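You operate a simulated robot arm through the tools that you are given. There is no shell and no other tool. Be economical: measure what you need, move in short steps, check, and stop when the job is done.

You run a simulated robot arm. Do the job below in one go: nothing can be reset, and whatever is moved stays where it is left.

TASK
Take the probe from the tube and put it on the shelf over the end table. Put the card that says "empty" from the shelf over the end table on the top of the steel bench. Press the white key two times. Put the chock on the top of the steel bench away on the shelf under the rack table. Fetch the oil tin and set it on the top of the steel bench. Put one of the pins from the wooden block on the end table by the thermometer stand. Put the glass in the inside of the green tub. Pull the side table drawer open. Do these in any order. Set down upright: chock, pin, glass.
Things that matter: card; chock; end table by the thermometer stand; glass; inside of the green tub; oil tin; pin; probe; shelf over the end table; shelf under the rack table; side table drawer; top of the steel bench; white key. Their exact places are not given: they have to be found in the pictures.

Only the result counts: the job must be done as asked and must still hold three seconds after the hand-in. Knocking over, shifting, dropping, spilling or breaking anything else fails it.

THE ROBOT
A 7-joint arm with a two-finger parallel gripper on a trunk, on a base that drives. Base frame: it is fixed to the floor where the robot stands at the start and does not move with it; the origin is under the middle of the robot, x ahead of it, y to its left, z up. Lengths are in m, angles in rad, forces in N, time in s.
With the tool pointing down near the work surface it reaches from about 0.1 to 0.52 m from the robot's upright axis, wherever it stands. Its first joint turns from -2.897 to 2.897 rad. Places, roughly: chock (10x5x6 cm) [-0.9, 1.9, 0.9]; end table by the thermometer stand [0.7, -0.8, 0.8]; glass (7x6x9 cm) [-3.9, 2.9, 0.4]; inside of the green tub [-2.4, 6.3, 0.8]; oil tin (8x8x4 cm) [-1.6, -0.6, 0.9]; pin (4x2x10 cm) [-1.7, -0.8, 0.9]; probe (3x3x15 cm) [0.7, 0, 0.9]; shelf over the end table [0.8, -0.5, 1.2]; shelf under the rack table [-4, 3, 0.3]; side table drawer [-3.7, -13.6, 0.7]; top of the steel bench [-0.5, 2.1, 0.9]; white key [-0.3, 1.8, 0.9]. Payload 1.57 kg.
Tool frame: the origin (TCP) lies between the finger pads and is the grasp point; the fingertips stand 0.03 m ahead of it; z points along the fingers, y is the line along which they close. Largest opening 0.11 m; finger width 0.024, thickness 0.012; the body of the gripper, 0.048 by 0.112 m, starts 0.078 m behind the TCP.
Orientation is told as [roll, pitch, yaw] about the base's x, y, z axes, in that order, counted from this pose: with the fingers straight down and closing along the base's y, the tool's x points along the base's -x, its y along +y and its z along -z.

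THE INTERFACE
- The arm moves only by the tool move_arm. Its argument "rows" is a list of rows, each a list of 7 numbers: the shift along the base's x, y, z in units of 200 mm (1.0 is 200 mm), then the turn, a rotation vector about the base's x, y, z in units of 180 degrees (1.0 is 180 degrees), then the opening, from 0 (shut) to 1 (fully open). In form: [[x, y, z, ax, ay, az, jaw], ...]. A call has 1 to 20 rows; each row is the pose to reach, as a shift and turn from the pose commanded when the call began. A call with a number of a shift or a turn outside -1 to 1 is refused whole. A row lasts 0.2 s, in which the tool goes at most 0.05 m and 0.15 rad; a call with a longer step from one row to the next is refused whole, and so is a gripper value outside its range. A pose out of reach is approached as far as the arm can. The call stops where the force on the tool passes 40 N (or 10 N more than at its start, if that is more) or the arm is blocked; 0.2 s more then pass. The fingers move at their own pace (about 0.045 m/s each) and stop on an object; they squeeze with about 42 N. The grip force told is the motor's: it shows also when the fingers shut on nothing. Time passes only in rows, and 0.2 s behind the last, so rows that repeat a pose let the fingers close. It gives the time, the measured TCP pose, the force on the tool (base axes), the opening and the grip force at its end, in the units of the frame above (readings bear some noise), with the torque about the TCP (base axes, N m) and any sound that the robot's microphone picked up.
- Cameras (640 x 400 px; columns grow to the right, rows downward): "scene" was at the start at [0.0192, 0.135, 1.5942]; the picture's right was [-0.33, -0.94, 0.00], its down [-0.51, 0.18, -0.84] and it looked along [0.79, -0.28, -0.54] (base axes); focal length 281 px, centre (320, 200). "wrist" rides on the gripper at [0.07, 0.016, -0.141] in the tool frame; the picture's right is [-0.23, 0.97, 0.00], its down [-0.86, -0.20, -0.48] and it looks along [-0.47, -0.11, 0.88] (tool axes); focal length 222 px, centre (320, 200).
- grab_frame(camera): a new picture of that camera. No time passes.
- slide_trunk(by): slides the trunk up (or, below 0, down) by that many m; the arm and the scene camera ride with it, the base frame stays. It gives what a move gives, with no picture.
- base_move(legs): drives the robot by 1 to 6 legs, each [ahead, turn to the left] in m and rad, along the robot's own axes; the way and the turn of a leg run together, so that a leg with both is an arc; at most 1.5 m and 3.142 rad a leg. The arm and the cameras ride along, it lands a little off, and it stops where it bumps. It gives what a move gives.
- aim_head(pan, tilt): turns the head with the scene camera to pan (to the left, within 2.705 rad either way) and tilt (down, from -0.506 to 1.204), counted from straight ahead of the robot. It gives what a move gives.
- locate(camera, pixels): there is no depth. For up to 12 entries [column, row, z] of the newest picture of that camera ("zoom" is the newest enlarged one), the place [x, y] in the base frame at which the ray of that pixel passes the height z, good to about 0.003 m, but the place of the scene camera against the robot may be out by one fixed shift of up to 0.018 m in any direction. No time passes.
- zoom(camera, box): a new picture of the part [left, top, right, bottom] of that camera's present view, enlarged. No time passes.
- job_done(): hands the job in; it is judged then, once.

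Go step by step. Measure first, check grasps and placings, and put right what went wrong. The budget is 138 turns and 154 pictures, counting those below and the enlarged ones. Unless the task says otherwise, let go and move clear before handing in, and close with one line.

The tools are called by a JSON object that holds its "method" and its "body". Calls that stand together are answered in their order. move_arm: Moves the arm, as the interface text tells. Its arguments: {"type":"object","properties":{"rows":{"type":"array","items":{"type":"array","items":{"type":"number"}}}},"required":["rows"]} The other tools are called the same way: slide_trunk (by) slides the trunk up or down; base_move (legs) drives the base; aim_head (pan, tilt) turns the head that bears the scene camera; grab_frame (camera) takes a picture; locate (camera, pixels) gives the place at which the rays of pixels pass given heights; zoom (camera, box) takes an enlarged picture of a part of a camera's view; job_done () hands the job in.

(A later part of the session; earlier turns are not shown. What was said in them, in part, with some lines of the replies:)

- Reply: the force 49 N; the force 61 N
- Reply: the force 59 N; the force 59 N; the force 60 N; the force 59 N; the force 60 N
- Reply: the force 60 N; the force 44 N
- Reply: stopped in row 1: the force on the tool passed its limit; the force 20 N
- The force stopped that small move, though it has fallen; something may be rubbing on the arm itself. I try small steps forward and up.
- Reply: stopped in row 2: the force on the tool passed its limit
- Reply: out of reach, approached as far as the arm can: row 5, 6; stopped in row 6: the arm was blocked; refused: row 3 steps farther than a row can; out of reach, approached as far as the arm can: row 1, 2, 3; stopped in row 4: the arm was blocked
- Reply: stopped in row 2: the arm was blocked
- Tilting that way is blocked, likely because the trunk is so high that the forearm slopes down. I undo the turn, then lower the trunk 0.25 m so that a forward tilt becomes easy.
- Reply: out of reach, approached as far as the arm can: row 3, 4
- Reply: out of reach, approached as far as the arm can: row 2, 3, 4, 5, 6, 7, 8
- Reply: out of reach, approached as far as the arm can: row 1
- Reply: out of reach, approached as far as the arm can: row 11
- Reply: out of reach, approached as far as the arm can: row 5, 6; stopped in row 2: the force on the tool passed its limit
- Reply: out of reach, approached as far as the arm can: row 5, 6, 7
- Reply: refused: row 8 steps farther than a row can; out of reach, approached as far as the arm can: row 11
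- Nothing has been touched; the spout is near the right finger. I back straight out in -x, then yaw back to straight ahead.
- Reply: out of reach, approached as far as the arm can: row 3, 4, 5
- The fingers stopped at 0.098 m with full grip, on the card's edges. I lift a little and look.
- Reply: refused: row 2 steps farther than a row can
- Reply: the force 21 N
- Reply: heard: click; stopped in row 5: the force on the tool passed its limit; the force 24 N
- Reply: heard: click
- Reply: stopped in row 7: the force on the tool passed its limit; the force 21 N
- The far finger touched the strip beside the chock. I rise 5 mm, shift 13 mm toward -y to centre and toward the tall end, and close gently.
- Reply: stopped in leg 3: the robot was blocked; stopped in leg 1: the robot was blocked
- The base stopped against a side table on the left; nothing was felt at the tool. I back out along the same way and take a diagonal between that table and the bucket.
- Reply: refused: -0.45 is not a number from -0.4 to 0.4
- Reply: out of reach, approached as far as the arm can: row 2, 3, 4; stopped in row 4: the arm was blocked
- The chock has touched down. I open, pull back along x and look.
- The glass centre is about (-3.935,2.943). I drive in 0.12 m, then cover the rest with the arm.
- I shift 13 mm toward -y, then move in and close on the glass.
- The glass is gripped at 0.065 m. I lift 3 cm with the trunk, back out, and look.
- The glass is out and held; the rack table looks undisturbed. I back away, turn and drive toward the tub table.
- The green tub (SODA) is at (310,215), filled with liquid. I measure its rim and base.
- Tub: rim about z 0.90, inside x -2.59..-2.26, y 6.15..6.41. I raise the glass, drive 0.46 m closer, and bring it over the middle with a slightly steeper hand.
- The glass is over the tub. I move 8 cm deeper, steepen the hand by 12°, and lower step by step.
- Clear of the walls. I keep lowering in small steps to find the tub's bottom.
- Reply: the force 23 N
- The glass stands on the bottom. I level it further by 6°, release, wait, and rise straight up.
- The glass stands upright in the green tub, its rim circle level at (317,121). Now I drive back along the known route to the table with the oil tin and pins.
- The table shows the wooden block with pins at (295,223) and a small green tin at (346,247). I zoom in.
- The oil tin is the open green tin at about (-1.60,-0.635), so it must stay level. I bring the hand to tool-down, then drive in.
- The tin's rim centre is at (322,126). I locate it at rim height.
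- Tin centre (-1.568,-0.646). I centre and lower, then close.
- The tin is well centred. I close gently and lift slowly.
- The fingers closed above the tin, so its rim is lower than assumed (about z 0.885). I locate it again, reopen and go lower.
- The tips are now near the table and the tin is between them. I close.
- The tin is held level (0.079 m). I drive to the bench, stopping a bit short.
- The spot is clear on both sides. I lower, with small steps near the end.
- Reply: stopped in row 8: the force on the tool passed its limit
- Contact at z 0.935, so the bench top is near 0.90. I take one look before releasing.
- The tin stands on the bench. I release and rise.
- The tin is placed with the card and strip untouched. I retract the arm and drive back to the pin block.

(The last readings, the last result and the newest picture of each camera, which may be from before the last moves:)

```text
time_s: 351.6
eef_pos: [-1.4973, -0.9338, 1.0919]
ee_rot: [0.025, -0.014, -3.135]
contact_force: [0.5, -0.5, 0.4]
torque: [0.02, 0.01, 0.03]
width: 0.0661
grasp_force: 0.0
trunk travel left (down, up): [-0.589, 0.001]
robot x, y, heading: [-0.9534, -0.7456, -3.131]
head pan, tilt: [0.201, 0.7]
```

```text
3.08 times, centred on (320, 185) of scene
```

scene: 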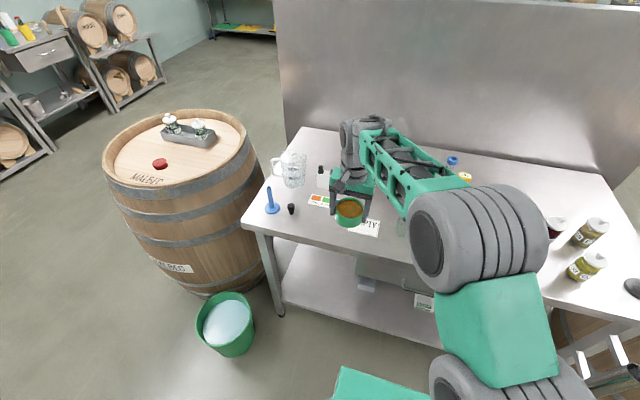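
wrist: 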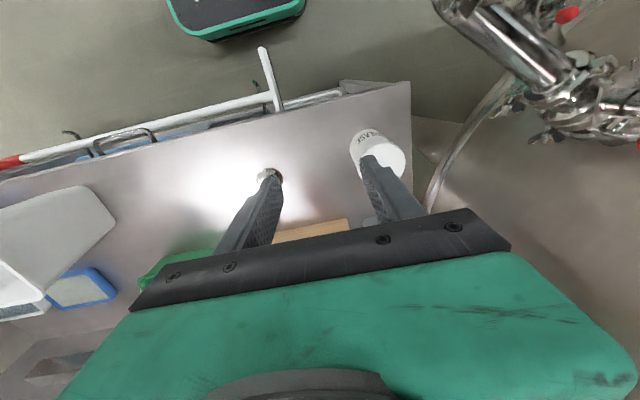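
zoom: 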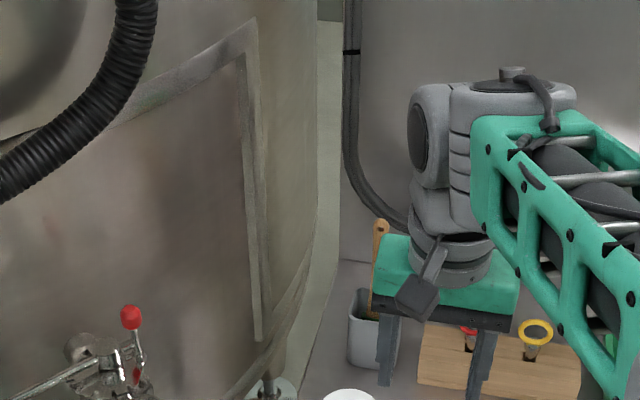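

I move to about (-1.58,-0.81) to view the pins with the wrist camera.

{"method": "move_arm", "body": {"rows": [[-0.1, 0.15, 0, 0, 0, 0, 0.5], [-0.2, 0.3, 0, 0, 0, 0, 0.5], [-0.3, 0.45, 0, 0, 0, 0, 0.5], [-0.4, 0.62, 0, 0, 0, 0, 0.5], [-0.4, 0.62, 0, 0, 0, 0, 0.5]]}}

{"method": "zoom", "body": {"camera": "wrist", "box": [200, 100, 440, 250]}}

{"method": "zoom", "body": {"camera": "scene", "box": [320, 180, 440, 270]}}

```text
time_s: 352.8
eef_pos: [-1.5779, -0.8097, 1.0903]
ee_rot: [0.024, -0.015, -3.133]
contact_force: [0.2, -0.6, 0.2]
torque: [-0.01, 0.0, 0.05]
width: 0.055
grasp_force: 0.0
trunk travel left (down, up): [-0.589, 0.001]
robot x, y, heading: [-0.9577, -0.7498, -3.128]
head pan, tilt: [0.201, 0.7]
```

```text
2.67 times, centred on (320, 175) of wrist
```

zoom: 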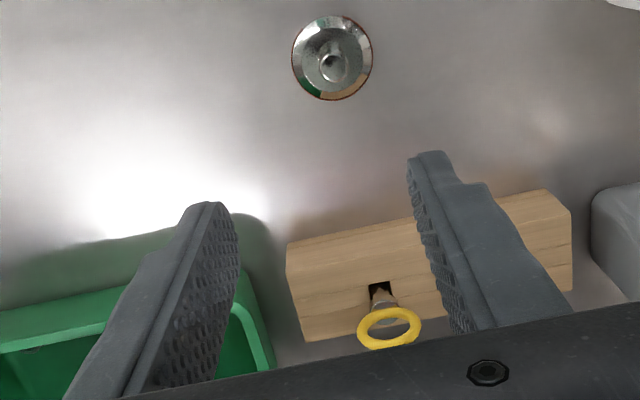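

```text
4.44 times, centred on (380, 225) of scene
```

zoom: 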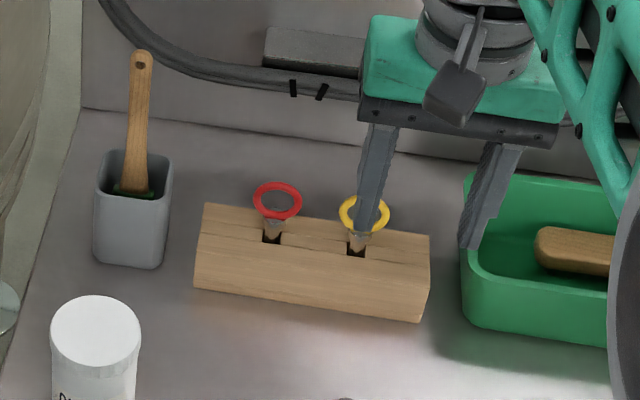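

The yellow ring stands upright above the block. I take the wrist view again for measuring.

{"method": "locate", "body": {"camera": "zoom", "pixels": [[356, 250, 0.91], [364, 214, 0.94], [364, 214, 0.96], [277, 200, 0.94], [270, 236, 0.91], [195, 285, 0.85], [420, 320, 0.85]]}}

{"method": "zoom", "body": {"camera": "wrist", "box": [200, 100, 440, 250]}}

{"method": "locate", "body": {"camera": "zoom", "pixels": [[390, 327, 0.92], [390, 327, 0.94], [390, 327, 0.96], [382, 294, 0.89], [382, 294, 0.91], [358, 332, 0.94], [421, 325, 0.94], [288, 245, 0.91], [545, 188, 0.91]]}}

```text
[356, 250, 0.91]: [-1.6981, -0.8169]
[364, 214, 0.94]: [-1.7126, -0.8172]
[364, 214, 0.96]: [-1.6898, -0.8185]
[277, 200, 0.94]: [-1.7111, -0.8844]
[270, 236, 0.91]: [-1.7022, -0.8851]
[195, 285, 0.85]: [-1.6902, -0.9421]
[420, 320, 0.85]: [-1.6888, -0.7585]
```

```text
2.67 times, centred on (320, 175) of wrist
```

zoom: 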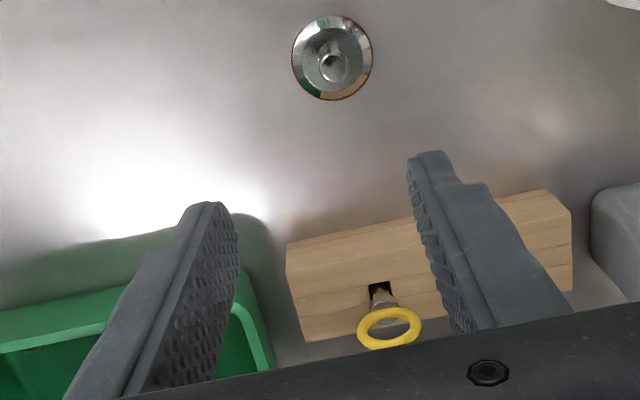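

```text
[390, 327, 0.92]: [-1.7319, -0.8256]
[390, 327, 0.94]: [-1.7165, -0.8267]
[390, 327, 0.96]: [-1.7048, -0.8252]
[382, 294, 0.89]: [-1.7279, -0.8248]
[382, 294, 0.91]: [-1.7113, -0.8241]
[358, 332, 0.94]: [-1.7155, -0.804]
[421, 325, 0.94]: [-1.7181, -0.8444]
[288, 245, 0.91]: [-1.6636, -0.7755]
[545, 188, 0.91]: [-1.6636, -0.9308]
```

The yellow pin is at (-1.712,-0.825), ring centre near z 0.945. I drive 0.1 m ahead, then position above it with a 5 cm opening.

{"method": "base_move", "body": {"legs": [[0.1, 0]]}}

{"method": "move_arm", "body": {"rows": [[-0.08, -0.04, 0, 0, 0, 0, 0.455], [-0.17, -0.075, 0, 0, 0, 0, 0.455], [-0.17, -0.075, -0.2, 0, 0, 0, 0.455], [-0.17, -0.075, -0.3, 0, 0, 0, 0.455]]}}

{"method": "zoom", "body": {"camera": "scene", "box": [300, 190, 440, 300]}}

```text
time_s: 353.9
eef_pos: [-1.6775, -0.8107, 1.0902]
ee_rot: [0.024, -0.011, -3.131]
contact_force: [0.5, -1.0, -0.3]
torque: [-0.01, -0.03, -0.03]
width: 0.0551
grasp_force: 0.1
trunk travel left (down, up): [-0.589, 0.001]
robot x, y, heading: [-1.0551, -0.7489, -3.126]
head pan, tilt: [0.201, 0.7]
```

```text
time_s: 354.9
eef_pos: [-1.712, -0.8259, 1.0299]
ee_rot: [0.025, -0.013, -3.132]
contact_force: [-1.6, 0.4, 0.2]
torque: [0.03, -0.01, 0.01]
width: 0.0502
grasp_force: 0.1
trunk travel left (down, up): [-0.589, 0.001]
robot x, y, heading: [-1.0527, -0.7538, -3.128]
head pan, tilt: [0.201, 0.7]
```

```text
3.64 times, centred on (370, 245) of scene
```

zoom: 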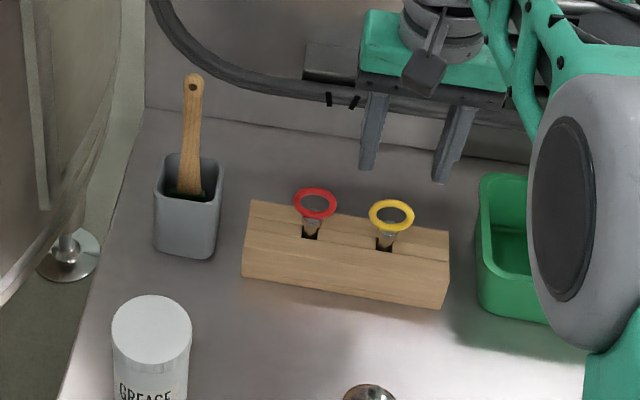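

The fingers line up above the yellow ring. I lower around it and check.

{"method": "move_arm", "body": {"rows": [[0, 0, -0.15, 0, 0, 0, 0.455], [0, 0, -0.3, 0, 0, 0, 0.455], [0, 0, -0.37, 0, 0, 0, 0.455], [0, 0, -0.42, 0, 0, 0, 0.455]]}}

{"method": "zoom", "body": {"camera": "scene", "box": [330, 190, 430, 280]}}

```text
time_s: 355.9
eef_pos: [-1.7114, -0.8269, 0.9453]
ee_rot: [0.025, -0.013, -3.132]
contact_force: [0.0, -0.1, -0.9]
torque: [-0.01, -0.01, 0.01]
width: 0.0502
grasp_force: 0.1
trunk travel left (down, up): [-0.589, 0.001]
robot x, y, heading: [-1.056, -0.7465, -3.13]
head pan, tilt: [0.201, 0.7]
```

```text
4.44 times, centred on (380, 235) of scene
```

zoom: 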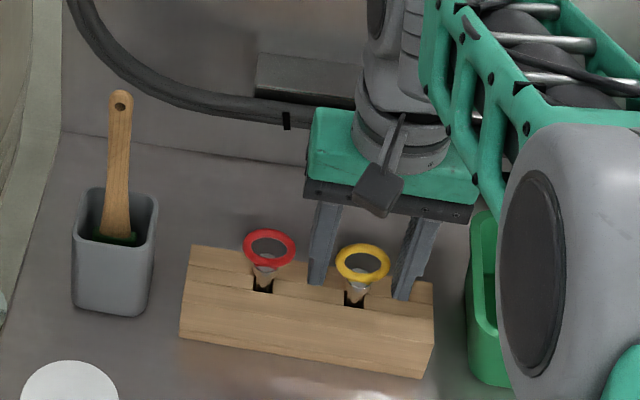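

The fingers straddle the yellow ring without touching. I close and check the width.

{"method": "move_arm", "body": {"rows": [[0, 0, 0, 0, 0, 0, 0.35], [0, 0, 0, 0, 0, 0, 0.25], [0, 0, 0, 0, 0, 0, 0.2], [0, 0, 0, 0, 0, 0, 0.2]]}}

{"method": "move_arm", "body": {"rows": [[0, 0, 0.05, 0, 0, 0, 0.2], [0, 0, 0.15, 0, 0, 0, 0.2], [0, 0, 0.3, 0, 0, 0, 0.2], [0, 0, 0.45, 0, 0, 0, 0.2], [0, 0, 0.6, 0, 0, 0, 0.2]]}}

{"method": "zoom", "body": {"camera": "scene", "box": [330, 160, 430, 280]}}

```text
time_s: 356.9
eef_pos: [-1.7121, -0.8274, 0.946]
ee_rot: [0.026, -0.012, -3.135]
contact_force: [-0.4, 2.1, -0.3]
torque: [0.13, 0.04, -0.06]
width: 0.0389
grasp_force: 42.2
trunk travel left (down, up): [-0.589, 0.001]
robot x, y, heading: [-1.0557, -0.7493, -3.126]
head pan, tilt: [0.201, 0.7]
```

```text
time_s: 358.1
eef_pos: [-1.7126, -0.8264, 1.0665]
ee_rot: [0.024, -0.012, -3.133]
contact_force: [0.3, -1.0, -1.1]
torque: [-0.02, -0.02, 0.0]
width: 0.0388
grasp_force: 41.8
trunk travel left (down, up): [-0.589, 0.001]
robot x, y, heading: [-1.0545, -0.7533, -3.129]
head pan, tilt: [0.201, 0.7]
```

```text
3.33 times, centred on (380, 220) of scene
```

zoom: 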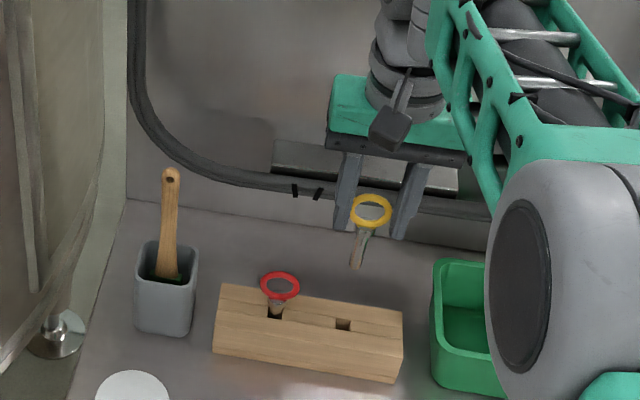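

The pin is out and held. I back away, turn around by the right, and drive toward the right end of the end table.

{"method": "base_move", "body": {"legs": [[-0.45, 0], [0, -3.14], [0.5, 0]]}}

{"method": "aim_head", "body": {"pan": 0.0, "tilt": 0.7}}

{"method": "grab_frame", "body": {"camera": "scene"}}

```text
time_s: 370.6
eef_pos: [0.5455, -0.614, 1.066]
ee_rot: [0.024, -0.011, 0.048]
contact_force: [0.3, 0.2, -0.6]
torque: [0.02, 0.01, -0.01]
width: 0.0389
grasp_force: 41.9
trunk travel left (down, up): [-0.589, 0.001]
robot x, y, heading: [-0.1104, -0.7161, 0.052]
head pan, tilt: [0.201, 0.7]
```

```text
time_s: 371.4
eef_pos: [0.5437, -0.6131, 1.0666]
ee_rot: [0.025, -0.012, 0.047]
contact_force: [0.6, -0.7, -1.1]
torque: [-0.01, 0.04, 0.0]
width: 0.0391
grasp_force: 42.0
trunk travel left (down, up): [-0.589, 0.001]
robot x, y, heading: [-0.1095, -0.7166, 0.052]
head pan, tilt: [0.0, 0.7]
```

```text
20 pictures are left
```

scene: 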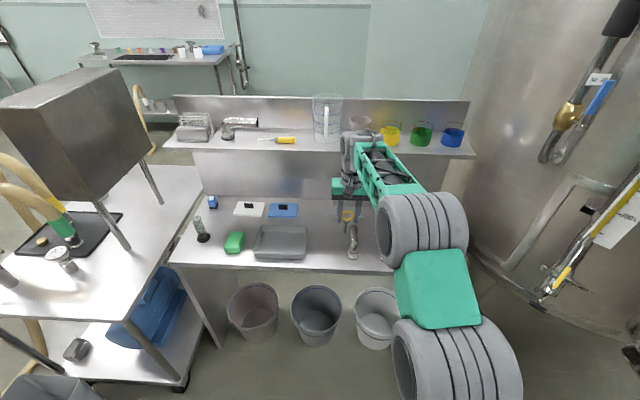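

The right end of the table is hidden by the arm. I move the hand sideways and use the wrist camera to see the area around (0.68,-0.8).

{"method": "move_arm", "body": {"rows": [[0, -0.2, 0, 0, 0, -0.008, 0.2], [0, -0.4, 0, 0, 0, -0.016, 0.2], [0, -0.6, 0, 0, 0, -0.016, 0.2], [0, -0.8, 0, 0, 0, -0.016, 0.2], [0, -0.95, 0, 0, 0, -0.016, 0.2]]}}

{"method": "grab_frame", "body": {"camera": "wrist"}}

```text
time_s: 372.6
eef_pos: [0.5445, -0.8043, 1.0669]
ee_rot: [0.025, -0.012, -0.002]
contact_force: [0.7, 0.0, -0.9]
torque: [-0.02, 0.06, 0.0]
width: 0.039
grasp_force: 41.9
trunk travel left (down, up): [-0.589, 0.001]
robot x, y, heading: [-0.1139, -0.7125, 0.05]
head pan, tilt: [0.0, 0.7]
```

```text
19 pictures are left
```

wrist: 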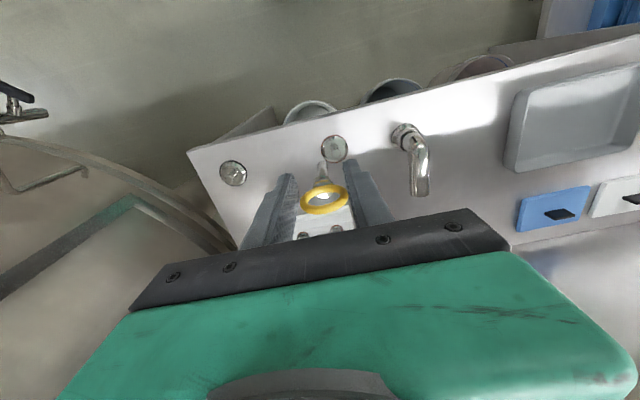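

I locate the drains (333,150) and (233,172), the faucet base (402,140), its spout end (420,190) and the white block's front edge.

{"method": "locate", "body": {"camera": "wrist", "pixels": [[333, 150, 0.8], [233, 172, 0.8], [402, 140, 0.8], [420, 190, 0.85], [297, 214, 0.82], [353, 204, 0.82], [330, 105, 0.8], [210, 215, 0.8], [300, 232, 0.8]]}}

{"method": "zoom", "body": {"camera": "wrist", "box": [200, 110, 460, 250]}}

```text
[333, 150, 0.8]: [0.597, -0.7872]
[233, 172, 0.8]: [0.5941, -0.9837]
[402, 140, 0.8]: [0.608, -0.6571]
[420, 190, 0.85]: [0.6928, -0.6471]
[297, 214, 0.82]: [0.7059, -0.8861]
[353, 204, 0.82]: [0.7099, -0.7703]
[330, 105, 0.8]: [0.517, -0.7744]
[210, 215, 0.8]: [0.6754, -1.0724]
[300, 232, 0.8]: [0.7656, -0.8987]
```

```text
2.46 times, centred on (330, 180) of wrist
```

zoom: 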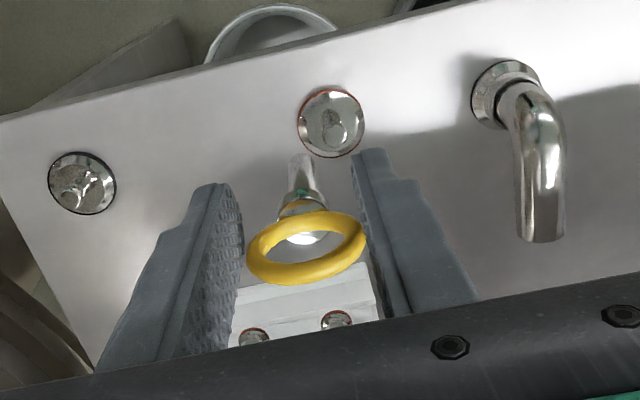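

I check whether the pin hangs vertical: ring centre at zoom (305,247), lower end at (301,158).

{"method": "locate", "body": {"camera": "zoom", "pixels": [[305, 247, 1.067], [301, 158, 0.985], [301, 158, 0.995], [302, 208, 1.04]]}}

```text
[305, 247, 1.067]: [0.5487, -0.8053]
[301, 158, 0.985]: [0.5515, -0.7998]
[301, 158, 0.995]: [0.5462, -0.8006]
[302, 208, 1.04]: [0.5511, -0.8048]
```

The pin hangs vertical. I set the hand back 4 cm, drive 0.15 m ahead, and come over the free spot near (0.655,-0.845).

{"method": "move_arm", "body": {"rows": [[-0.1, -0.1, 0, 0, 0, 0, 0.2], [-0.2, -0.24, 0, 0, 0, 0, 0.2], [-0.2, -0.24, 0, 0, 0, 0, 0.2]]}}

{"method": "base_move", "body": {"legs": [[0.15, 0]]}}

{"method": "grab_frame", "body": {"camera": "wrist"}}

```text
time_s: 373.4
eef_pos: [0.5036, -0.8534, 1.0648]
ee_rot: [0.023, -0.014, -0.002]
contact_force: [0.5, -0.7, -1.6]
torque: [-0.01, 0.02, -0.02]
width: 0.0389
grasp_force: 41.8
trunk travel left (down, up): [-0.589, 0.001]
robot x, y, heading: [-0.1077, -0.7169, 0.049]
head pan, tilt: [0.0, 0.7]
```

```text
time_s: 374.7
eef_pos: [0.655, -0.8454, 1.0646]
ee_rot: [0.025, -0.012, -0.005]
contact_force: [-0.6, 0.5, -0.7]
torque: [-0.04, 0.02, 0.04]
width: 0.0389
grasp_force: 42.5
trunk travel left (down, up): [-0.589, 0.001]
robot x, y, heading: [0.0435, -0.7083, 0.052]
head pan, tilt: [0.0, 0.7]
```

```text
17 pictures are left
```

wrist: 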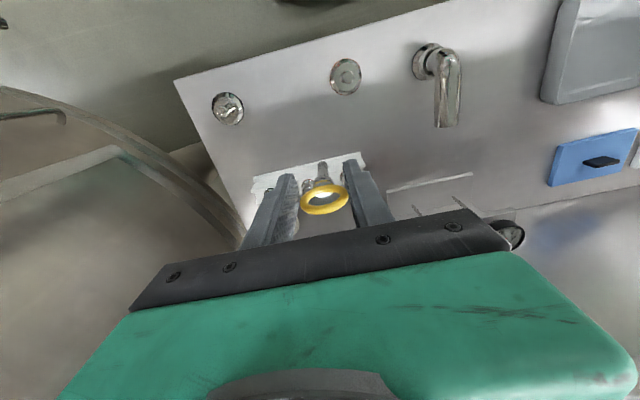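

I locate the white block's near edge (252,182)-(360,155) from here.

{"method": "locate", "body": {"camera": "wrist", "pixels": [[254, 182, 0.8], [360, 155, 0.8], [305, 168, 0.8], [305, 168, 0.83], [345, 76, 0.8], [228, 108, 0.8]]}}

```text
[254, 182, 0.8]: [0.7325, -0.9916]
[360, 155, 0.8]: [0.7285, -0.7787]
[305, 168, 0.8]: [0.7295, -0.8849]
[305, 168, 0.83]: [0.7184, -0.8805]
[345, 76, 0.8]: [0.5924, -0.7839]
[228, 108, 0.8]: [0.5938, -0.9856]
```

The spot is 7 cm in front of the stand block and clear of the drains. I lower, with small steps at the end.

{"method": "move_arm", "body": {"rows": [[0, 0, -0.15, 0, 0, 0, 0.2], [0, 0, -0.3, 0, 0, 0, 0.2], [0, 0, -0.45, 0, 0, 0, 0.2], [0, 0, -0.6, 0, 0, 0, 0.2], [0, 0, -0.72, 0, 0, 0, 0.2], [0, 0, -0.8, 0, 0, 0, 0.2], [0, 0, -0.84, 0, 0, 0, 0.2], [0, 0, -0.87, 0, 0, 0, 0.2], [0, 0, -0.885, 0, 0, 0, 0.2]]}}

{"method": "grab_frame", "body": {"camera": "scene"}}

```text
time_s: 376.7
eef_pos: [0.6534, -0.8449, 0.8943]
ee_rot: [0.022, -0.02, -0.003]
contact_force: [-7.9, 2.6, 32.9]
torque: [0.12, 0.22, 0.02]
width: 0.0387
grasp_force: 42.4
trunk travel left (down, up): [-0.589, 0.001]
robot x, y, heading: [0.0387, -0.7095, 0.048]
head pan, tilt: [0.0, 0.7]
```

```text
16 pictures are left
```

scene: 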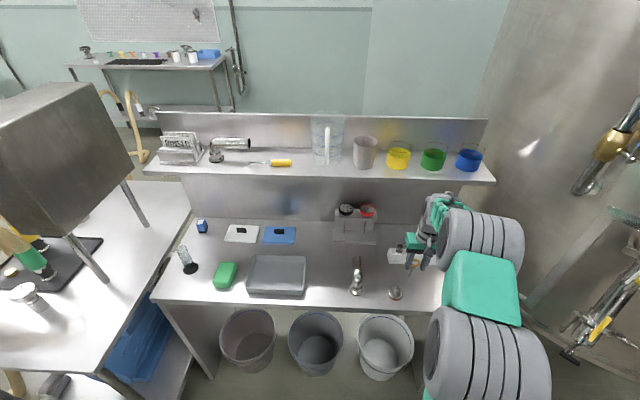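

The pin's foot touches the table with 33 N, so I lift 2 cm, shift slightly closer to the middle of the named place (0.668,-0.805), and lower softly.

{"method": "move_arm", "body": {"rows": [[0, 0, 0.08, 0, 0, 0, 0.2], [0, 0, 0.15, 0, 0, 0, 0.2], [0.04, 0.1, 0.15, 0, 0, 0, 0.2], [0.065, 0.2, 0.15, 0, 0, 0, 0.2], [0.065, 0.2, 0.09, 0, 0, 0, 0.2], [0.065, 0.2, 0.06, 0, 0, 0, 0.2], [0.065, 0.2, 0.045, 0, 0, 0, 0.2], [0.065, 0.2, 0.035, 0, 0, 0, 0.2]]}}

{"method": "zoom", "body": {"camera": "scene", "box": [350, 200, 470, 310]}}

```text
time_s: 378.5
eef_pos: [0.6661, -0.8041, 0.8959]
ee_rot: [0.024, -0.012, -0.004]
contact_force: [0.0, 0.8, -0.2]
torque: [0.0, 0.01, 0.01]
width: 0.0388
grasp_force: 42.3
trunk travel left (down, up): [-0.589, 0.001]
robot x, y, heading: [0.0412, -0.7098, 0.053]
head pan, tilt: [0.0, 0.7]
```

```text
3.64 times, centred on (410, 255) of scene
```

zoom: 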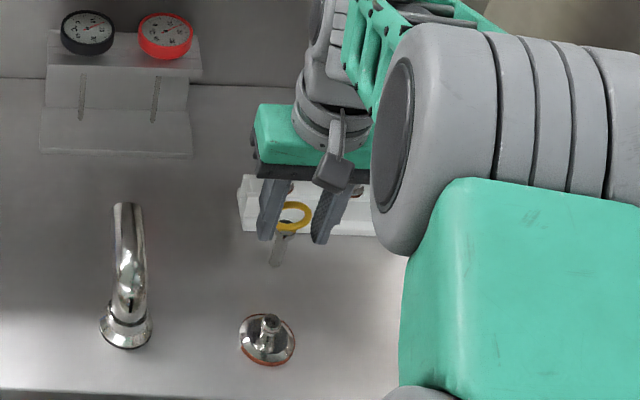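

The pin looks upright. I lower the last millimetres until light contact.

{"method": "move_arm", "body": {"rows": [[0, 0, -0.008, 0, 0, 0, 0.2], [0, 0, -0.014, 0, 0, 0, 0.2], [0, 0, -0.014, 0, 0, 0, 0.2]]}}

```text
time_s: 379.3
eef_pos: [0.6655, -0.8032, 0.8942]
ee_rot: [0.023, -0.017, -0.003]
contact_force: [-1.7, 0.6, 9.1]
torque: [0.04, 0.06, 0.01]
width: 0.039
grasp_force: 42.1
trunk travel left (down, up): [-0.589, 0.001]
robot x, y, heading: [0.0402, -0.7059, 0.05]
head pan, tilt: [0.0, 0.7]
```

Light contact. I open slowly and rise straight up.

{"method": "move_arm", "body": {"rows": [[0, 0, 0.005, 0, 0, 0, 0.3], [0, 0, 0.005, 0, 0, 0, 0.38], [0, 0, 0.005, 0, 0, 0, 0.46], [0, 0, 0.005, 0, 0, 0, 0.5], [0, 0, 0.005, 0, 0, 0, 0.5], [0, 0, 0.1, 0, 0, 0, 0.5], [0, 0, 0.25, 0, 0, 0, 0.5], [0, 0, 0.4, 0, 0, 0, 0.5], [-0.1, 0, 0.6, 0, 0, 0, 0.5], [-0.2, 0, 0.8, 0, 0, 0, 0.5], [-0.4, 0, 0.9, 0, 0, 0, 0.5]]}}

{"method": "zoom", "body": {"camera": "scene", "box": [350, 200, 470, 310]}}

```text
time_s: 381.7
eef_pos: [0.587, -0.8049, 1.0725]
ee_rot: [0.024, -0.012, -0.005]
contact_force: [-0.2, 1.0, 0.2]
torque: [-0.05, -0.03, 0.0]
width: 0.0548
grasp_force: 0.0
trunk travel left (down, up): [-0.589, 0.001]
robot x, y, heading: [0.0405, -0.7072, 0.052]
head pan, tilt: [0.0, 0.7]
```

```text
3.64 times, centred on (410, 255) of scene
```

zoom: 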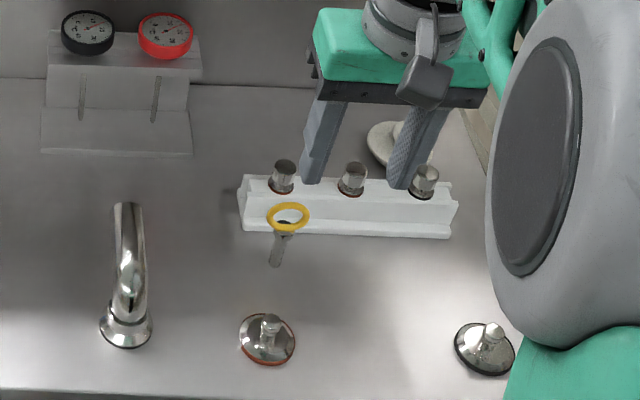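

The pin stands upright on the end table. Last is the side-table drawer far down the aisle; I back off, turn to -y, drive a bit and look ahead.

{"method": "base_move", "body": {"legs": [[-0.55, 0], [0, -1.62], [1.3, 0]]}}

{"method": "aim_head", "body": {"pan": 0.0, "tilt": 0.25}}

{"method": "grab_frame", "body": {"camera": "scene"}}

```text
time_s: 395.1
eef_pos: [-0.6294, -2.6045, 1.0733]
ee_rot: [0.024, -0.012, -1.617]
contact_force: [0.2, -0.5, -0.2]
torque: [-0.01, 0.01, -0.05]
width: 0.0551
grasp_force: 0.0
trunk travel left (down, up): [-0.589, 0.001]
robot x, y, heading: [-0.5096, -2.0612, -1.563]
head pan, tilt: [0.0, 0.7]
```

```text
time_s: 396.0
eef_pos: [-0.6297, -2.6039, 1.0723]
ee_rot: [0.024, -0.012, -1.617]
contact_force: [-0.3, -0.6, 0.1]
torque: [-0.01, 0.02, 0.03]
width: 0.0551
grasp_force: 0.1
trunk travel left (down, up): [-0.589, 0.001]
robot x, y, heading: [-0.5111, -2.0596, -1.562]
head pan, tilt: [0.0, 0.25]
```

```text
13 pictures are left
```

scene: 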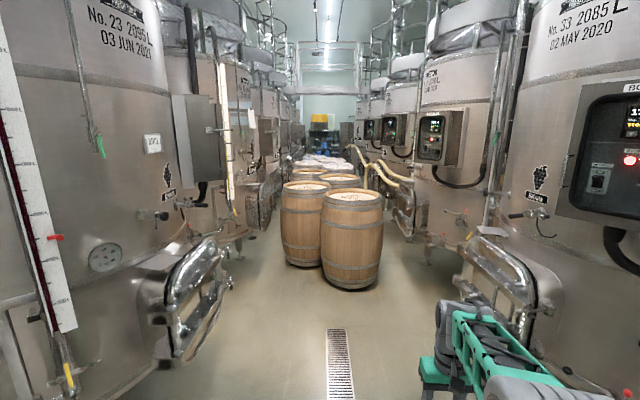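

The aisle has barrels in the middle from y≈-4.8; I zoom to judge the gaps on both sides.

{"method": "zoom", "body": {"camera": "scene", "box": [230, 110, 450, 300]}}

{"method": "locate", "body": {"camera": "zoom", "pixels": [[444, 350, 0.1], [320, 350, 0.1], [135, 345, 0.1], [150, 310, 0.1]]}}

```text
2.11 times, centred on (340, 205) of scene
```

zoom: 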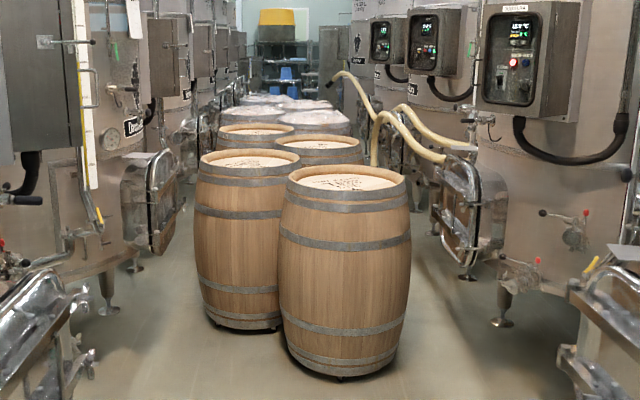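

```text
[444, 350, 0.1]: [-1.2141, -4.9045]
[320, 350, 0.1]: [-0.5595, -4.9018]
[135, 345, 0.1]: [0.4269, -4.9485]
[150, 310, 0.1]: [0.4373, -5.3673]
```

Neither gap is wide enough (about 0.3 m left, 0.5 m right with hoses across), so I look for another way on the west side. I go back by the known route and look south-west from there.

{"method": "base_move", "body": {"legs": [[-1.5, 0], [-1.1, 0], [0, -1.97], [1.5, 0], [0.9, 0]]}}

{"method": "aim_head", "body": {"pan": 1.2, "tilt": 0.3}}

{"method": "grab_frame", "body": {"camera": "scene"}}

```text
time_s: 424.6
eef_pos: [-3.1971, 1.7694, 1.0726]
ee_rot: [0.025, -0.014, 2.681]
contact_force: [-0.3, -0.3, -1.1]
torque: [0.04, 0.02, -0.01]
width: 0.0549
grasp_force: 0.1
trunk travel left (down, up): [-0.589, 0.001]
robot x, y, heading: [-2.7471, 1.4377, 2.732]
head pan, tilt: [0.0, 0.25]
```

```text
time_s: 426.1
eef_pos: [-3.1972, 1.7701, 1.0719]
ee_rot: [0.025, -0.011, 2.681]
contact_force: [0.1, 0.1, -0.8]
torque: [0.0, -0.01, -0.01]
width: 0.0552
grasp_force: 0.0
trunk travel left (down, up): [-0.589, 0.001]
robot x, y, heading: [-2.7441, 1.4448, 2.735]
head pan, tilt: [1.201, 0.3]
```

```text
11 pictures are left
```

scene: 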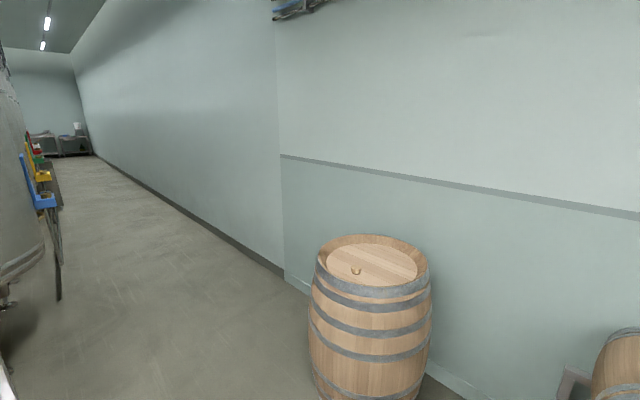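

A corridor runs south behind the tanks, with tables at its end at (60,145). I measure its borders.

{"method": "locate", "body": {"camera": "scene", "pixels": [[285, 277, 0.0], [180, 210, 0.0], [120, 170, 0.0], [58, 300, 0.0], [45, 215, 0.5], [5, 310, 0.0], [60, 157, 0.0], [92, 154, 0.0], [320, 395, 0.0], [62, 205, 0.0]]}}

```text
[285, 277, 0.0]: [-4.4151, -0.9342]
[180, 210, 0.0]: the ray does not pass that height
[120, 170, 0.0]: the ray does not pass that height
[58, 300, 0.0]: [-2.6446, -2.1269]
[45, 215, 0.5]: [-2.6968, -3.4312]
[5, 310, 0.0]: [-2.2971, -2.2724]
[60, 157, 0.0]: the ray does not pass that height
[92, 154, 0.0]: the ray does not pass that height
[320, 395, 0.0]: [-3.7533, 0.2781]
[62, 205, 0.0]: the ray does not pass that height
```

The corridor lies between x≈-2.7 and the wall at x≈-4.4, clear on the floor. I drive in and south along x≈-3.4.

{"method": "base_move", "body": {"legs": [[0, 1.482], [0.96, 0], [0, 0.426], [1.5, 0], [1.5, 0], [0.6, 0]]}}

{"method": "aim_head", "body": {"pan": 0.0, "tilt": 0.25}}

{"method": "grab_frame", "body": {"camera": "scene"}}

```text
time_s: 453.0
eef_pos: [-3.7286, -3.5095, 1.0737]
ee_rot: [0.025, -0.011, -1.723]
contact_force: [-0.3, -0.1, -0.1]
torque: [0.0, -0.01, 0.01]
width: 0.055
grasp_force: 0.1
trunk travel left (down, up): [-0.589, 0.001]
robot x, y, heading: [-3.5569, -2.9823, -1.663]
head pan, tilt: [1.201, 0.3]
```

```text
time_s: 454.4
eef_pos: [-3.7309, -3.5084, 1.0716]
ee_rot: [0.025, -0.012, -1.723]
contact_force: [0.8, 0.0, -0.1]
torque: [0.04, -0.02, -0.05]
width: 0.0549
grasp_force: 0.0
trunk travel left (down, up): [-0.589, 0.001]
robot x, y, heading: [-3.5563, -2.9809, -1.665]
head pan, tilt: [0.0, 0.25]
```

```text
10 pictures are left
```

scene: 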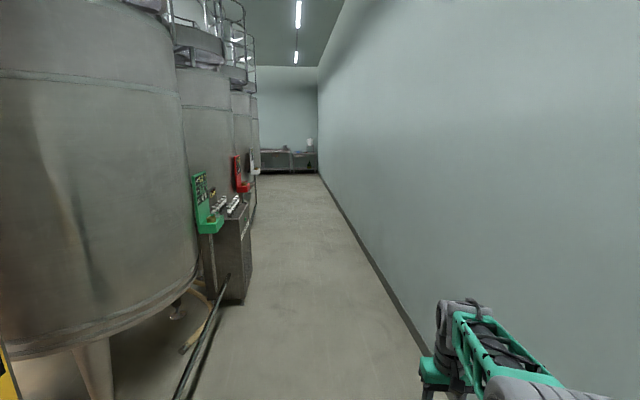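

The corridor is clear ahead between the cabinet at x≈-2.9 and the wall at -4.36. I straighten and drive on.

{"method": "base_move", "body": {"legs": [[0, 0.09], [1.5, 0], [1.5, 0], [1.5, 0], [1.5, 0], [1.5, 0]]}}

{"method": "base_move", "body": {"legs": [[0.8, 0]]}}

{"method": "aim_head", "body": {"pan": 0.0, "tilt": 0.4}}

{"method": "grab_frame", "body": {"camera": "scene"}}

```text
time_s: 490.6
eef_pos: [-3.6901, -11.0527, 1.0733]
ee_rot: [0.022, -0.014, -1.634]
contact_force: [0.1, 0.4, 1.2]
torque: [0.0, 0.03, 0.01]
width: 0.0551
grasp_force: 0.0
trunk travel left (down, up): [-0.589, 0.001]
robot x, y, heading: [-3.565, -10.51, -1.579]
head pan, tilt: [0.0, 0.25]
```

```text
time_s: 494.8
eef_pos: [-3.6922, -11.8449, 1.0727]
ee_rot: [0.024, -0.013, -1.628]
contact_force: [0.2, 0.4, 0.0]
torque: [-0.02, -0.04, 0.02]
width: 0.055
grasp_force: 0.1
trunk travel left (down, up): [-0.589, 0.001]
robot x, y, heading: [-3.5654, -11.3067, -1.57]
head pan, tilt: [0.0, 0.25]
```

```text
time_s: 495.5
eef_pos: [-3.691, -11.8446, 1.073]
ee_rot: [0.025, -0.013, -1.626]
contact_force: [0.9, 0.7, 0.0]
torque: [0.0, 0.02, 0.01]
width: 0.0548
grasp_force: 0.1
trunk travel left (down, up): [-0.589, 0.001]
robot x, y, heading: [-3.5715, -11.3045, -1.573]
head pan, tilt: [0.0, 0.4]
```

```text
9 pictures are left
```

scene: 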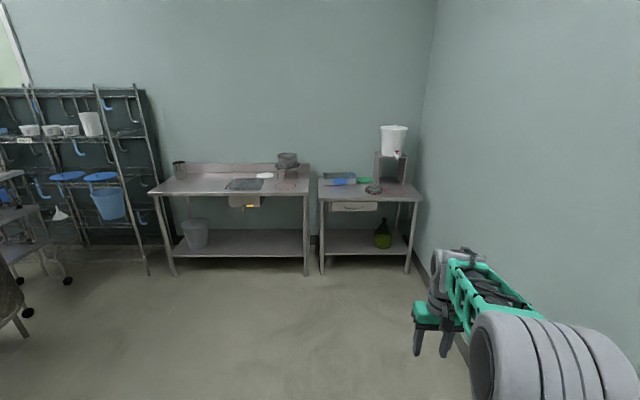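

The side table with its drawer is at (355,207). I zoom on the drawer.

{"method": "zoom", "body": {"camera": "scene", "box": [310, 165, 430, 245]}}

{"method": "locate", "body": {"camera": "zoom", "pixels": [[235, 225, 0.72], [235, 225, 0.75], [120, 195, 0.78], [345, 230, 0.7], [60, 175, 0.83], [555, 185, 0.83]]}}

```text
5.00 times, centred on (370, 205) of scene
```

zoom: 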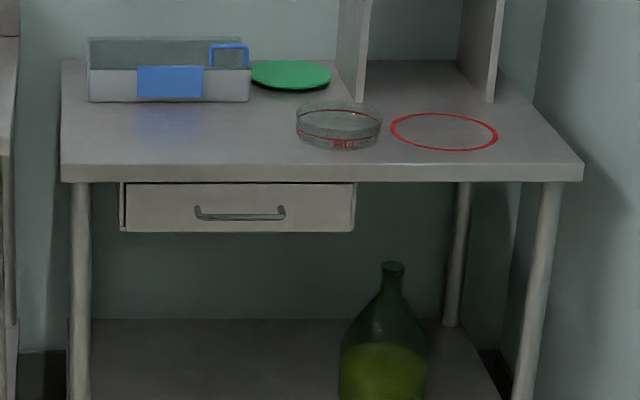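

```text
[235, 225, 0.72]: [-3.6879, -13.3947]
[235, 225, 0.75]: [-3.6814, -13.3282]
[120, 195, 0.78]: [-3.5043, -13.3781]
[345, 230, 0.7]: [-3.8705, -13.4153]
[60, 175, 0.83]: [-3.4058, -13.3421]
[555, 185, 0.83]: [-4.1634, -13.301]
```

The drawer's bar handle is near (-3.685,-13.36,0.745), under the table's front overhang, so I need the hand horizontal with the jaws closing vertically, as with the probe. First I pitch the hand forward here in free space.

{"method": "move_arm", "body": {"rows": [[0.1, 0, 0.1, -0.04, 0, 0, 0.5], [0.2, 0, 0.2, -0.08, 0, 0, 0.5], [0.3, 0, 0.3, -0.12, 0, 0, 0.5], [0.4, 0, 0.4, -0.16, 0, 0, 0.5], [0.5, 0, 0.5, -0.2, 0, 0, 0.5], [0.6, 0, 0.6, -0.24, 0, 0, 0.5], [0.7, 0, 0.7, -0.28, 0, 0, 0.5], [0.75, 0, 0.75, -0.32, 0, 0, 0.5], [0.75, 0, 0.75, -0.333, 0, 0, 0.5]]}}

```text
time_s: 497.5
eef_pos: [-3.5405, -11.8444, 1.2237]
ee_rot: [0.126, -1.059, -1.688]
contact_force: [-0.3, 0.0, 0.1]
torque: [0.01, 0.01, -0.01]
width: 0.0548
grasp_force: 0.0
trunk travel left (down, up): [-0.589, 0.001]
robot x, y, heading: [-3.5684, -11.3059, -1.573]
head pan, tilt: [0.0, 0.4]
```

The pitch worked. Now I roll the hand 90° about the forward axis.

{"method": "move_arm", "body": {"rows": [[-0.05, 0, 0, 0, -0.045, 0, 0.5], [-0.1, 0, 0, 0, -0.09, 0, 0.5], [-0.15, 0, 0, 0, -0.135, 0, 0.5], [-0.2, 0, 0, 0, -0.18, 0, 0.5], [-0.25, 0, 0, 0, -0.225, 0, 0.5], [-0.3, 0, 0, 0, -0.27, 0, 0.5], [-0.35, 0, 0, 0, -0.315, 0, 0.5], [-0.4, 0, 0, 0, -0.36, 0, 0.5], [-0.4, 0, 0, 0, -0.405, 0, 0.5], [-0.4, 0, 0, 0, -0.45, 0, 0.5], [-0.4, 0, 0, 0, -0.49, 0, 0.5]]}}

```text
time_s: 499.9
eef_pos: [-3.6222, -11.8454, 1.223]
ee_rot: [1.58, 0.032, -2.63]
contact_force: [0.4, -0.4, 0.4]
torque: [0.02, 0.02, 0.05]
width: 0.0547
grasp_force: 0.0
trunk travel left (down, up): [-0.589, 0.001]
robot x, y, heading: [-3.5645, -11.3034, -1.573]
head pan, tilt: [0.0, 0.4]
```

The hand is now horizontal with jaws closing vertically, pointing 29° left of forward. I lower the trunk to handle height, drive closer and look with the wrist camera.

{"method": "slide_trunk", "body": {"by": -0.4}}

{"method": "slide_trunk", "body": {"by": -0.075}}

{"method": "base_move", "body": {"legs": [[1.2, 0]]}}

{"method": "grab_frame", "body": {"camera": "wrist"}}

{"method": "grab_frame", "body": {"camera": "scene"}}

```text
time_s: 503.8
eef_pos: [-3.6207, -11.8436, 0.8231]
ee_rot: [1.579, 0.029, -2.631]
contact_force: [-0.2, -0.3, 0.3]
torque: [0.02, 0.02, 0.02]
width: 0.055
grasp_force: 0.0
trunk travel left (down, up): [-0.189, 0.401]
robot x, y, heading: [-3.5669, -11.3073, -1.568]
head pan, tilt: [0.0, 0.4]
```

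```text
time_s: 504.9
eef_pos: [-3.6222, -11.8442, 0.7471]
ee_rot: [1.577, 0.03, -2.63]
contact_force: [-0.6, 0.5, 0.1]
torque: [0.01, 0.0, 0.02]
width: 0.0548
grasp_force: 0.1
trunk travel left (down, up): [-0.114, 0.476]
robot x, y, heading: [-3.5667, -11.3063, -1.572]
head pan, tilt: [0.0, 0.4]
```

```text
time_s: 510.9
eef_pos: [-3.6383, -13.0385, 0.7477]
ee_rot: [1.579, 0.03, -2.644]
contact_force: [1.0, -0.7, -0.5]
torque: [0.02, 0.03, -0.01]
width: 0.0554
grasp_force: 0.0
trunk travel left (down, up): [-0.114, 0.476]
robot x, y, heading: [-3.5778, -12.4948, -1.584]
head pan, tilt: [0.0, 0.4]
```

```text
7 pictures are left
```

wrist: 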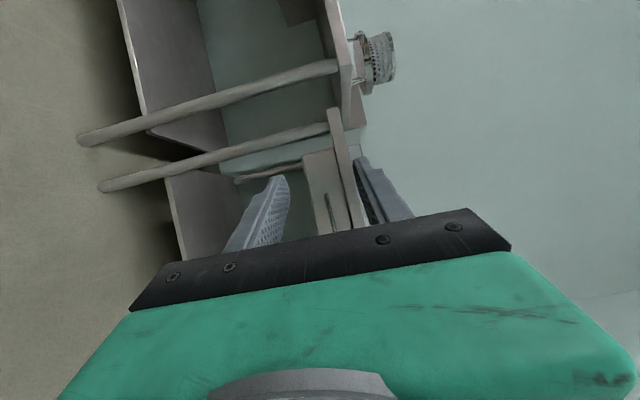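

```text
6 pictures are left
```

scene: 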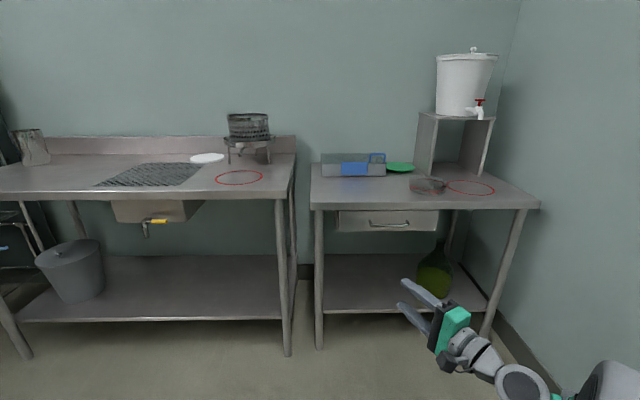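

The handle shows at scene (388,224) and wrist (329,214). I locate it from the scene camera at several heights, plus the drawer face and table edge.

{"method": "locate", "body": {"camera": "scene", "pixels": [[388, 224, 0.71], [388, 224, 0.725], [388, 224, 0.74], [369, 224, 0.725], [408, 223, 0.725], [338, 231, 0.7], [311, 208, 0.82], [540, 207, 0.82]]}}

{"method": "zoom", "body": {"camera": "wrist", "box": [220, 100, 440, 250]}}

```text
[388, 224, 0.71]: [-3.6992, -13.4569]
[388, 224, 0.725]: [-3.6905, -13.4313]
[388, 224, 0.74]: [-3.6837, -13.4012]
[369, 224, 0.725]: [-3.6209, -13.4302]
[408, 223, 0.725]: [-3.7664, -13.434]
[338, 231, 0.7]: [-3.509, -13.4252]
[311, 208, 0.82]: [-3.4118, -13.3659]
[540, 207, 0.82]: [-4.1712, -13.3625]
```

```text
2.67 times, centred on (330, 175) of wrist
```

zoom: 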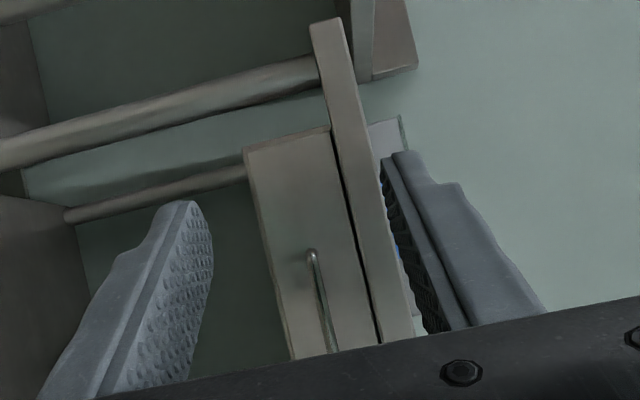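

Handle bar: about x -3.69, y -13.42, z 0.72; table edge at y -13.364. I align height and x, then drive 0.28 m ahead and check by wrist.

{"method": "move_arm", "body": {"rows": [[-0.1, 0, -0.05, 0, 0, 0, 0.6], [-0.22, 0, -0.13, 0, 0, 0, 0.6], [-0.22, 0, -0.13, 0, 0, 0, 0.6]]}}

{"method": "base_move", "body": {"legs": [[0.28, 0]]}}

{"method": "zoom", "body": {"camera": "wrist", "box": [220, 80, 440, 250]}}

```text
time_s: 511.7
eef_pos: [-3.683, -13.0374, 0.7227]
ee_rot: [1.578, 0.031, -2.644]
contact_force: [0.2, 0.0, -0.4]
torque: [-0.03, 0.0, -0.03]
width: 0.0659
grasp_force: 0.0
trunk travel left (down, up): [-0.114, 0.476]
robot x, y, heading: [-3.5792, -12.5, -1.585]
head pan, tilt: [0.0, 0.4]
```

```text
time_s: 513.7
eef_pos: [-3.6869, -13.319, 0.7216]
ee_rot: [1.579, 0.03, -2.642]
contact_force: [0.2, 0.9, 0.3]
torque: [-0.01, 0.02, 0.0]
width: 0.0662
grasp_force: 0.1
trunk travel left (down, up): [-0.114, 0.476]
robot x, y, heading: [-3.5813, -12.7801, -1.582]
head pan, tilt: [0.0, 0.4]
```

```text
2.35 times, centred on (330, 165) of wrist
```

zoom: 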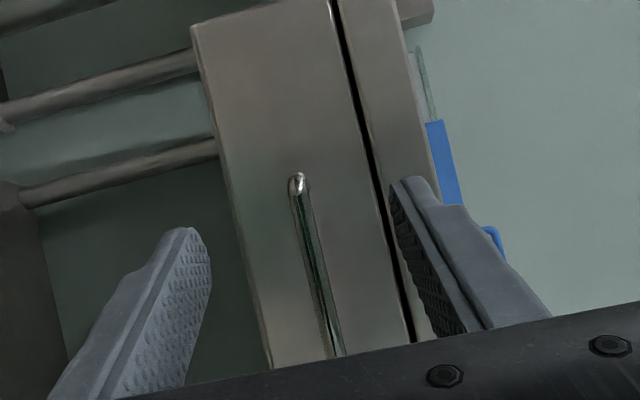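

The bar runs centred between the jaws. I advance 8.5 cm in small steps and close on it.

{"method": "move_arm", "body": {"rows": [[0, -0.12, 0, 0, 0, 0, 0.6], [0, -0.24, 0, 0, 0, 0, 0.6], [0, -0.33, 0, 0, 0, 0, 0.6], [0, -0.39, 0, 0, 0, 0, 0.6], [0, -0.43, 0, 0, 0, 0, 0.6]]}}

{"method": "zoom", "body": {"camera": "wrist", "box": [220, 80, 440, 250]}}

```text
time_s: 514.9
eef_pos: [-3.6857, -13.404, 0.7212]
ee_rot: [1.583, 0.029, -2.644]
contact_force: [0.2, 0.9, 0.1]
torque: [0.01, 0.03, -0.03]
width: 0.0661
grasp_force: 0.2
trunk travel left (down, up): [-0.114, 0.476]
robot x, y, heading: [-3.5801, -12.7781, -1.583]
head pan, tilt: [0.0, 0.4]
```

```text
2.35 times, centred on (330, 165) of wrist
```

zoom: 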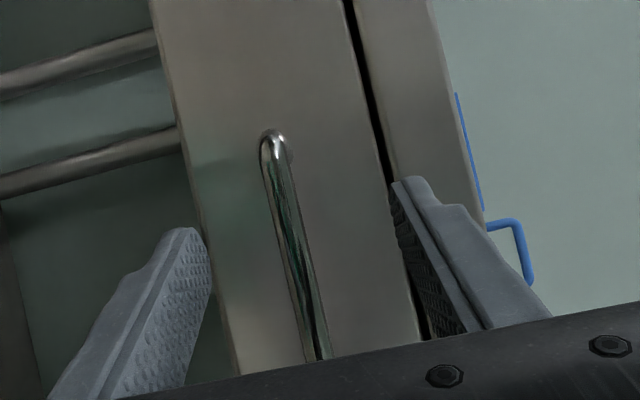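

The bar is roughly at fingertip depth. I advance another 12 mm and close.

{"method": "move_arm", "body": {"rows": [[0, -0.03, 0, 0, 0, 0, 0.6], [0, -0.06, 0, 0, 0, 0, 0.6]]}}

{"method": "move_arm", "body": {"rows": [[0, 0, 0, 0, 0, 0, 0.35], [0, 0, 0, 0, 0, 0, 0.15], [0, 0, 0, 0, 0, 0, 0], [0, 0, 0, 0, 0, 0, 0], [0, 0, 0, 0, 0, 0, 0]]}}

```text
time_s: 515.5
eef_pos: [-3.6846, -13.4151, 0.7221]
ee_rot: [1.577, 0.029, -2.642]
contact_force: [0.3, -0.5, 0.3]
torque: [-0.03, 0.0, 0.01]
width: 0.0661
grasp_force: 0.0
trunk travel left (down, up): [-0.114, 0.476]
robot x, y, heading: [-3.5839, -12.7759, -1.585]
head pan, tilt: [0.0, 0.4]
```

```text
time_s: 516.7
eef_pos: [-3.6856, -13.4153, 0.7218]
ee_rot: [1.579, 0.029, -2.643]
contact_force: [0.3, -0.3, 0.0]
torque: [0.0, -0.01, 0.02]
width: 0.0001
grasp_force: 20.4
trunk travel left (down, up): [-0.114, 0.476]
robot x, y, heading: [-3.582, -12.7804, -1.582]
head pan, tilt: [0.0, 0.4]
```

The jaws closed short of the bar. I reopen, and advance in small steps until contact with the drawer face, up to 4 cm.

{"method": "move_arm", "body": {"rows": [[0, 0, 0, 0, 0, 0, 0.3], [0, 0, 0, 0, 0, 0, 0.6], [0, 0, 0, 0, 0, 0, 0.6], [0, -0.04, 0, 0, 0, 0, 0.6], [0, -0.08, 0, 0, 0, 0, 0.6], [0, -0.12, 0, 0, 0, 0, 0.6]]}}

{"method": "move_arm", "body": {"rows": [[0, 0, 0, 0, 0, 0, 0.35], [0, 0, 0, 0, 0, 0, 0.15], [0, 0, 0, 0, 0, 0, 0], [0, 0, 0, 0, 0, 0, 0], [0, 0, 0, 0, 0, 0, 0]]}}

```text
time_s: 518.1
eef_pos: [-3.6862, -13.4401, 0.7224]
ee_rot: [1.579, 0.029, -2.642]
contact_force: [-0.7, 0.4, -0.5]
torque: [0.05, -0.01, 0.01]
width: 0.0658
grasp_force: 0.0
trunk travel left (down, up): [-0.114, 0.476]
robot x, y, heading: [-3.5814, -12.7771, -1.586]
head pan, tilt: [0.0, 0.4]
```

```text
time_s: 519.3
eef_pos: [-3.6859, -13.4398, 0.7172]
ee_rot: [1.571, 0.034, -2.642]
contact_force: [0.5, 9.7, -23.9]
torque: [0.37, 0.95, -0.31]
width: 0.0126
grasp_force: 28.5
trunk travel left (down, up): [-0.114, 0.476]
robot x, y, heading: [-3.5803, -12.7771, -1.588]
head pan, tilt: [0.0, 0.4]
5 turns are left
```

The bar is gripped (0.0126 m). I pull the drawer open by backing up, and look.

{"method": "base_move", "body": {"legs": [[-0.22, 0]]}}

{"method": "grab_frame", "body": {"camera": "scene"}}

```text
time_s: 521.0
eef_pos: [-3.6854, -13.2286, 0.7169]
ee_rot: [1.568, 0.029, -2.648]
contact_force: [0.0, 0.5, -1.8]
torque: [0.03, 0.89, 0.27]
width: 0.0123
grasp_force: 29.2
trunk travel left (down, up): [-0.114, 0.476]
robot x, y, heading: [-3.5805, -12.5647, -1.586]
head pan, tilt: [0.0, 0.4]
stopped in leg 1: the force on the tool passed its limit (the readings are from after the stop); the commanded pose is now the measured one
```

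```text
2 pictures are left
4 turns are left
```

scene: 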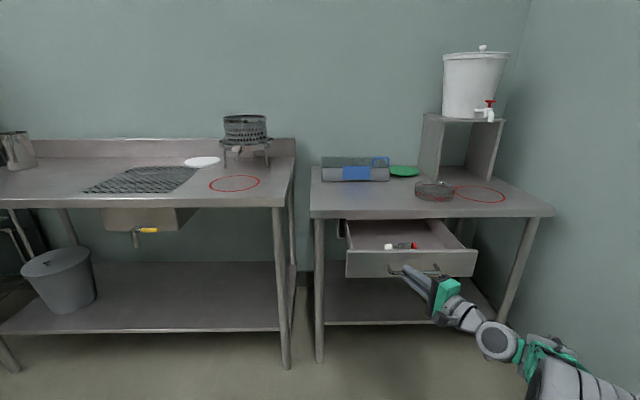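

The drawer is pulled open about 0.21 m to its stop. I open the jaws, back clear and check.

{"method": "move_arm", "body": {"rows": [[0, 0, 0, 0, 0, 0, 0.3], [0, 0, 0, 0, 0, 0, 0.6], [0, 0, 0, 0, 0, 0, 0.6], [0, 0.1, 0, 0, 0, 0, 0.6], [0, 0.3, 0, 0, 0, 0, 0.6], [0, 0.5, 0, 0, 0, 0, 0.6]]}}

{"method": "base_move", "body": {"legs": [[-0.3, 0]]}}

{"method": "grab_frame", "body": {"camera": "scene"}}

```text
time_s: 522.4
eef_pos: [-3.6848, -13.1268, 0.7168]
ee_rot: [1.569, 0.031, -2.65]
contact_force: [0.3, -0.5, -0.1]
torque: [0.01, 0.0, 0.03]
width: 0.0658
grasp_force: 0.1
trunk travel left (down, up): [-0.114, 0.476]
robot x, y, heading: [-3.5778, -12.5686, -1.589]
head pan, tilt: [0.0, 0.4]
```

```text
time_s: 524.4
eef_pos: [-3.6806, -12.8275, 0.7172]
ee_rot: [1.569, 0.032, -2.65]
contact_force: [0.3, -0.5, -0.1]
torque: [-0.01, 0.0, -0.01]
width: 0.0659
grasp_force: 0.0
trunk travel left (down, up): [-0.114, 0.476]
robot x, y, heading: [-3.574, -12.2685, -1.59]
head pan, tilt: [0.0, 0.4]
```

```text
1 pictures are left
3 turns are left
```

scene: 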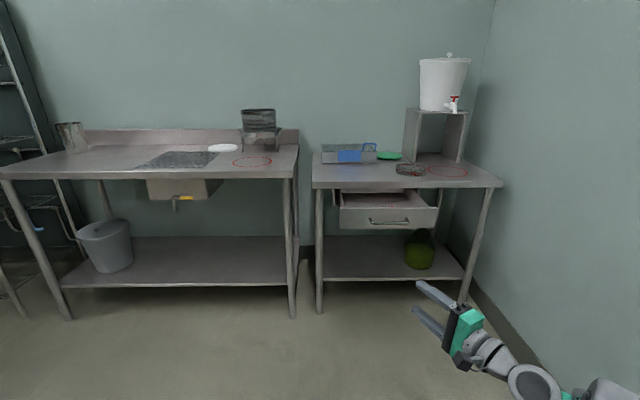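

The drawer at (388,212) stays open and the hand is clear of it. All eight parts are done, so I hand the job in.

{"method": "job_done", "body": {}}

```text
The job is handed in.
```

All eight parts are done and the job is handed in. The base bumped a side table once on the way and stopped; the tool felt no force, and I saw nothing moved.
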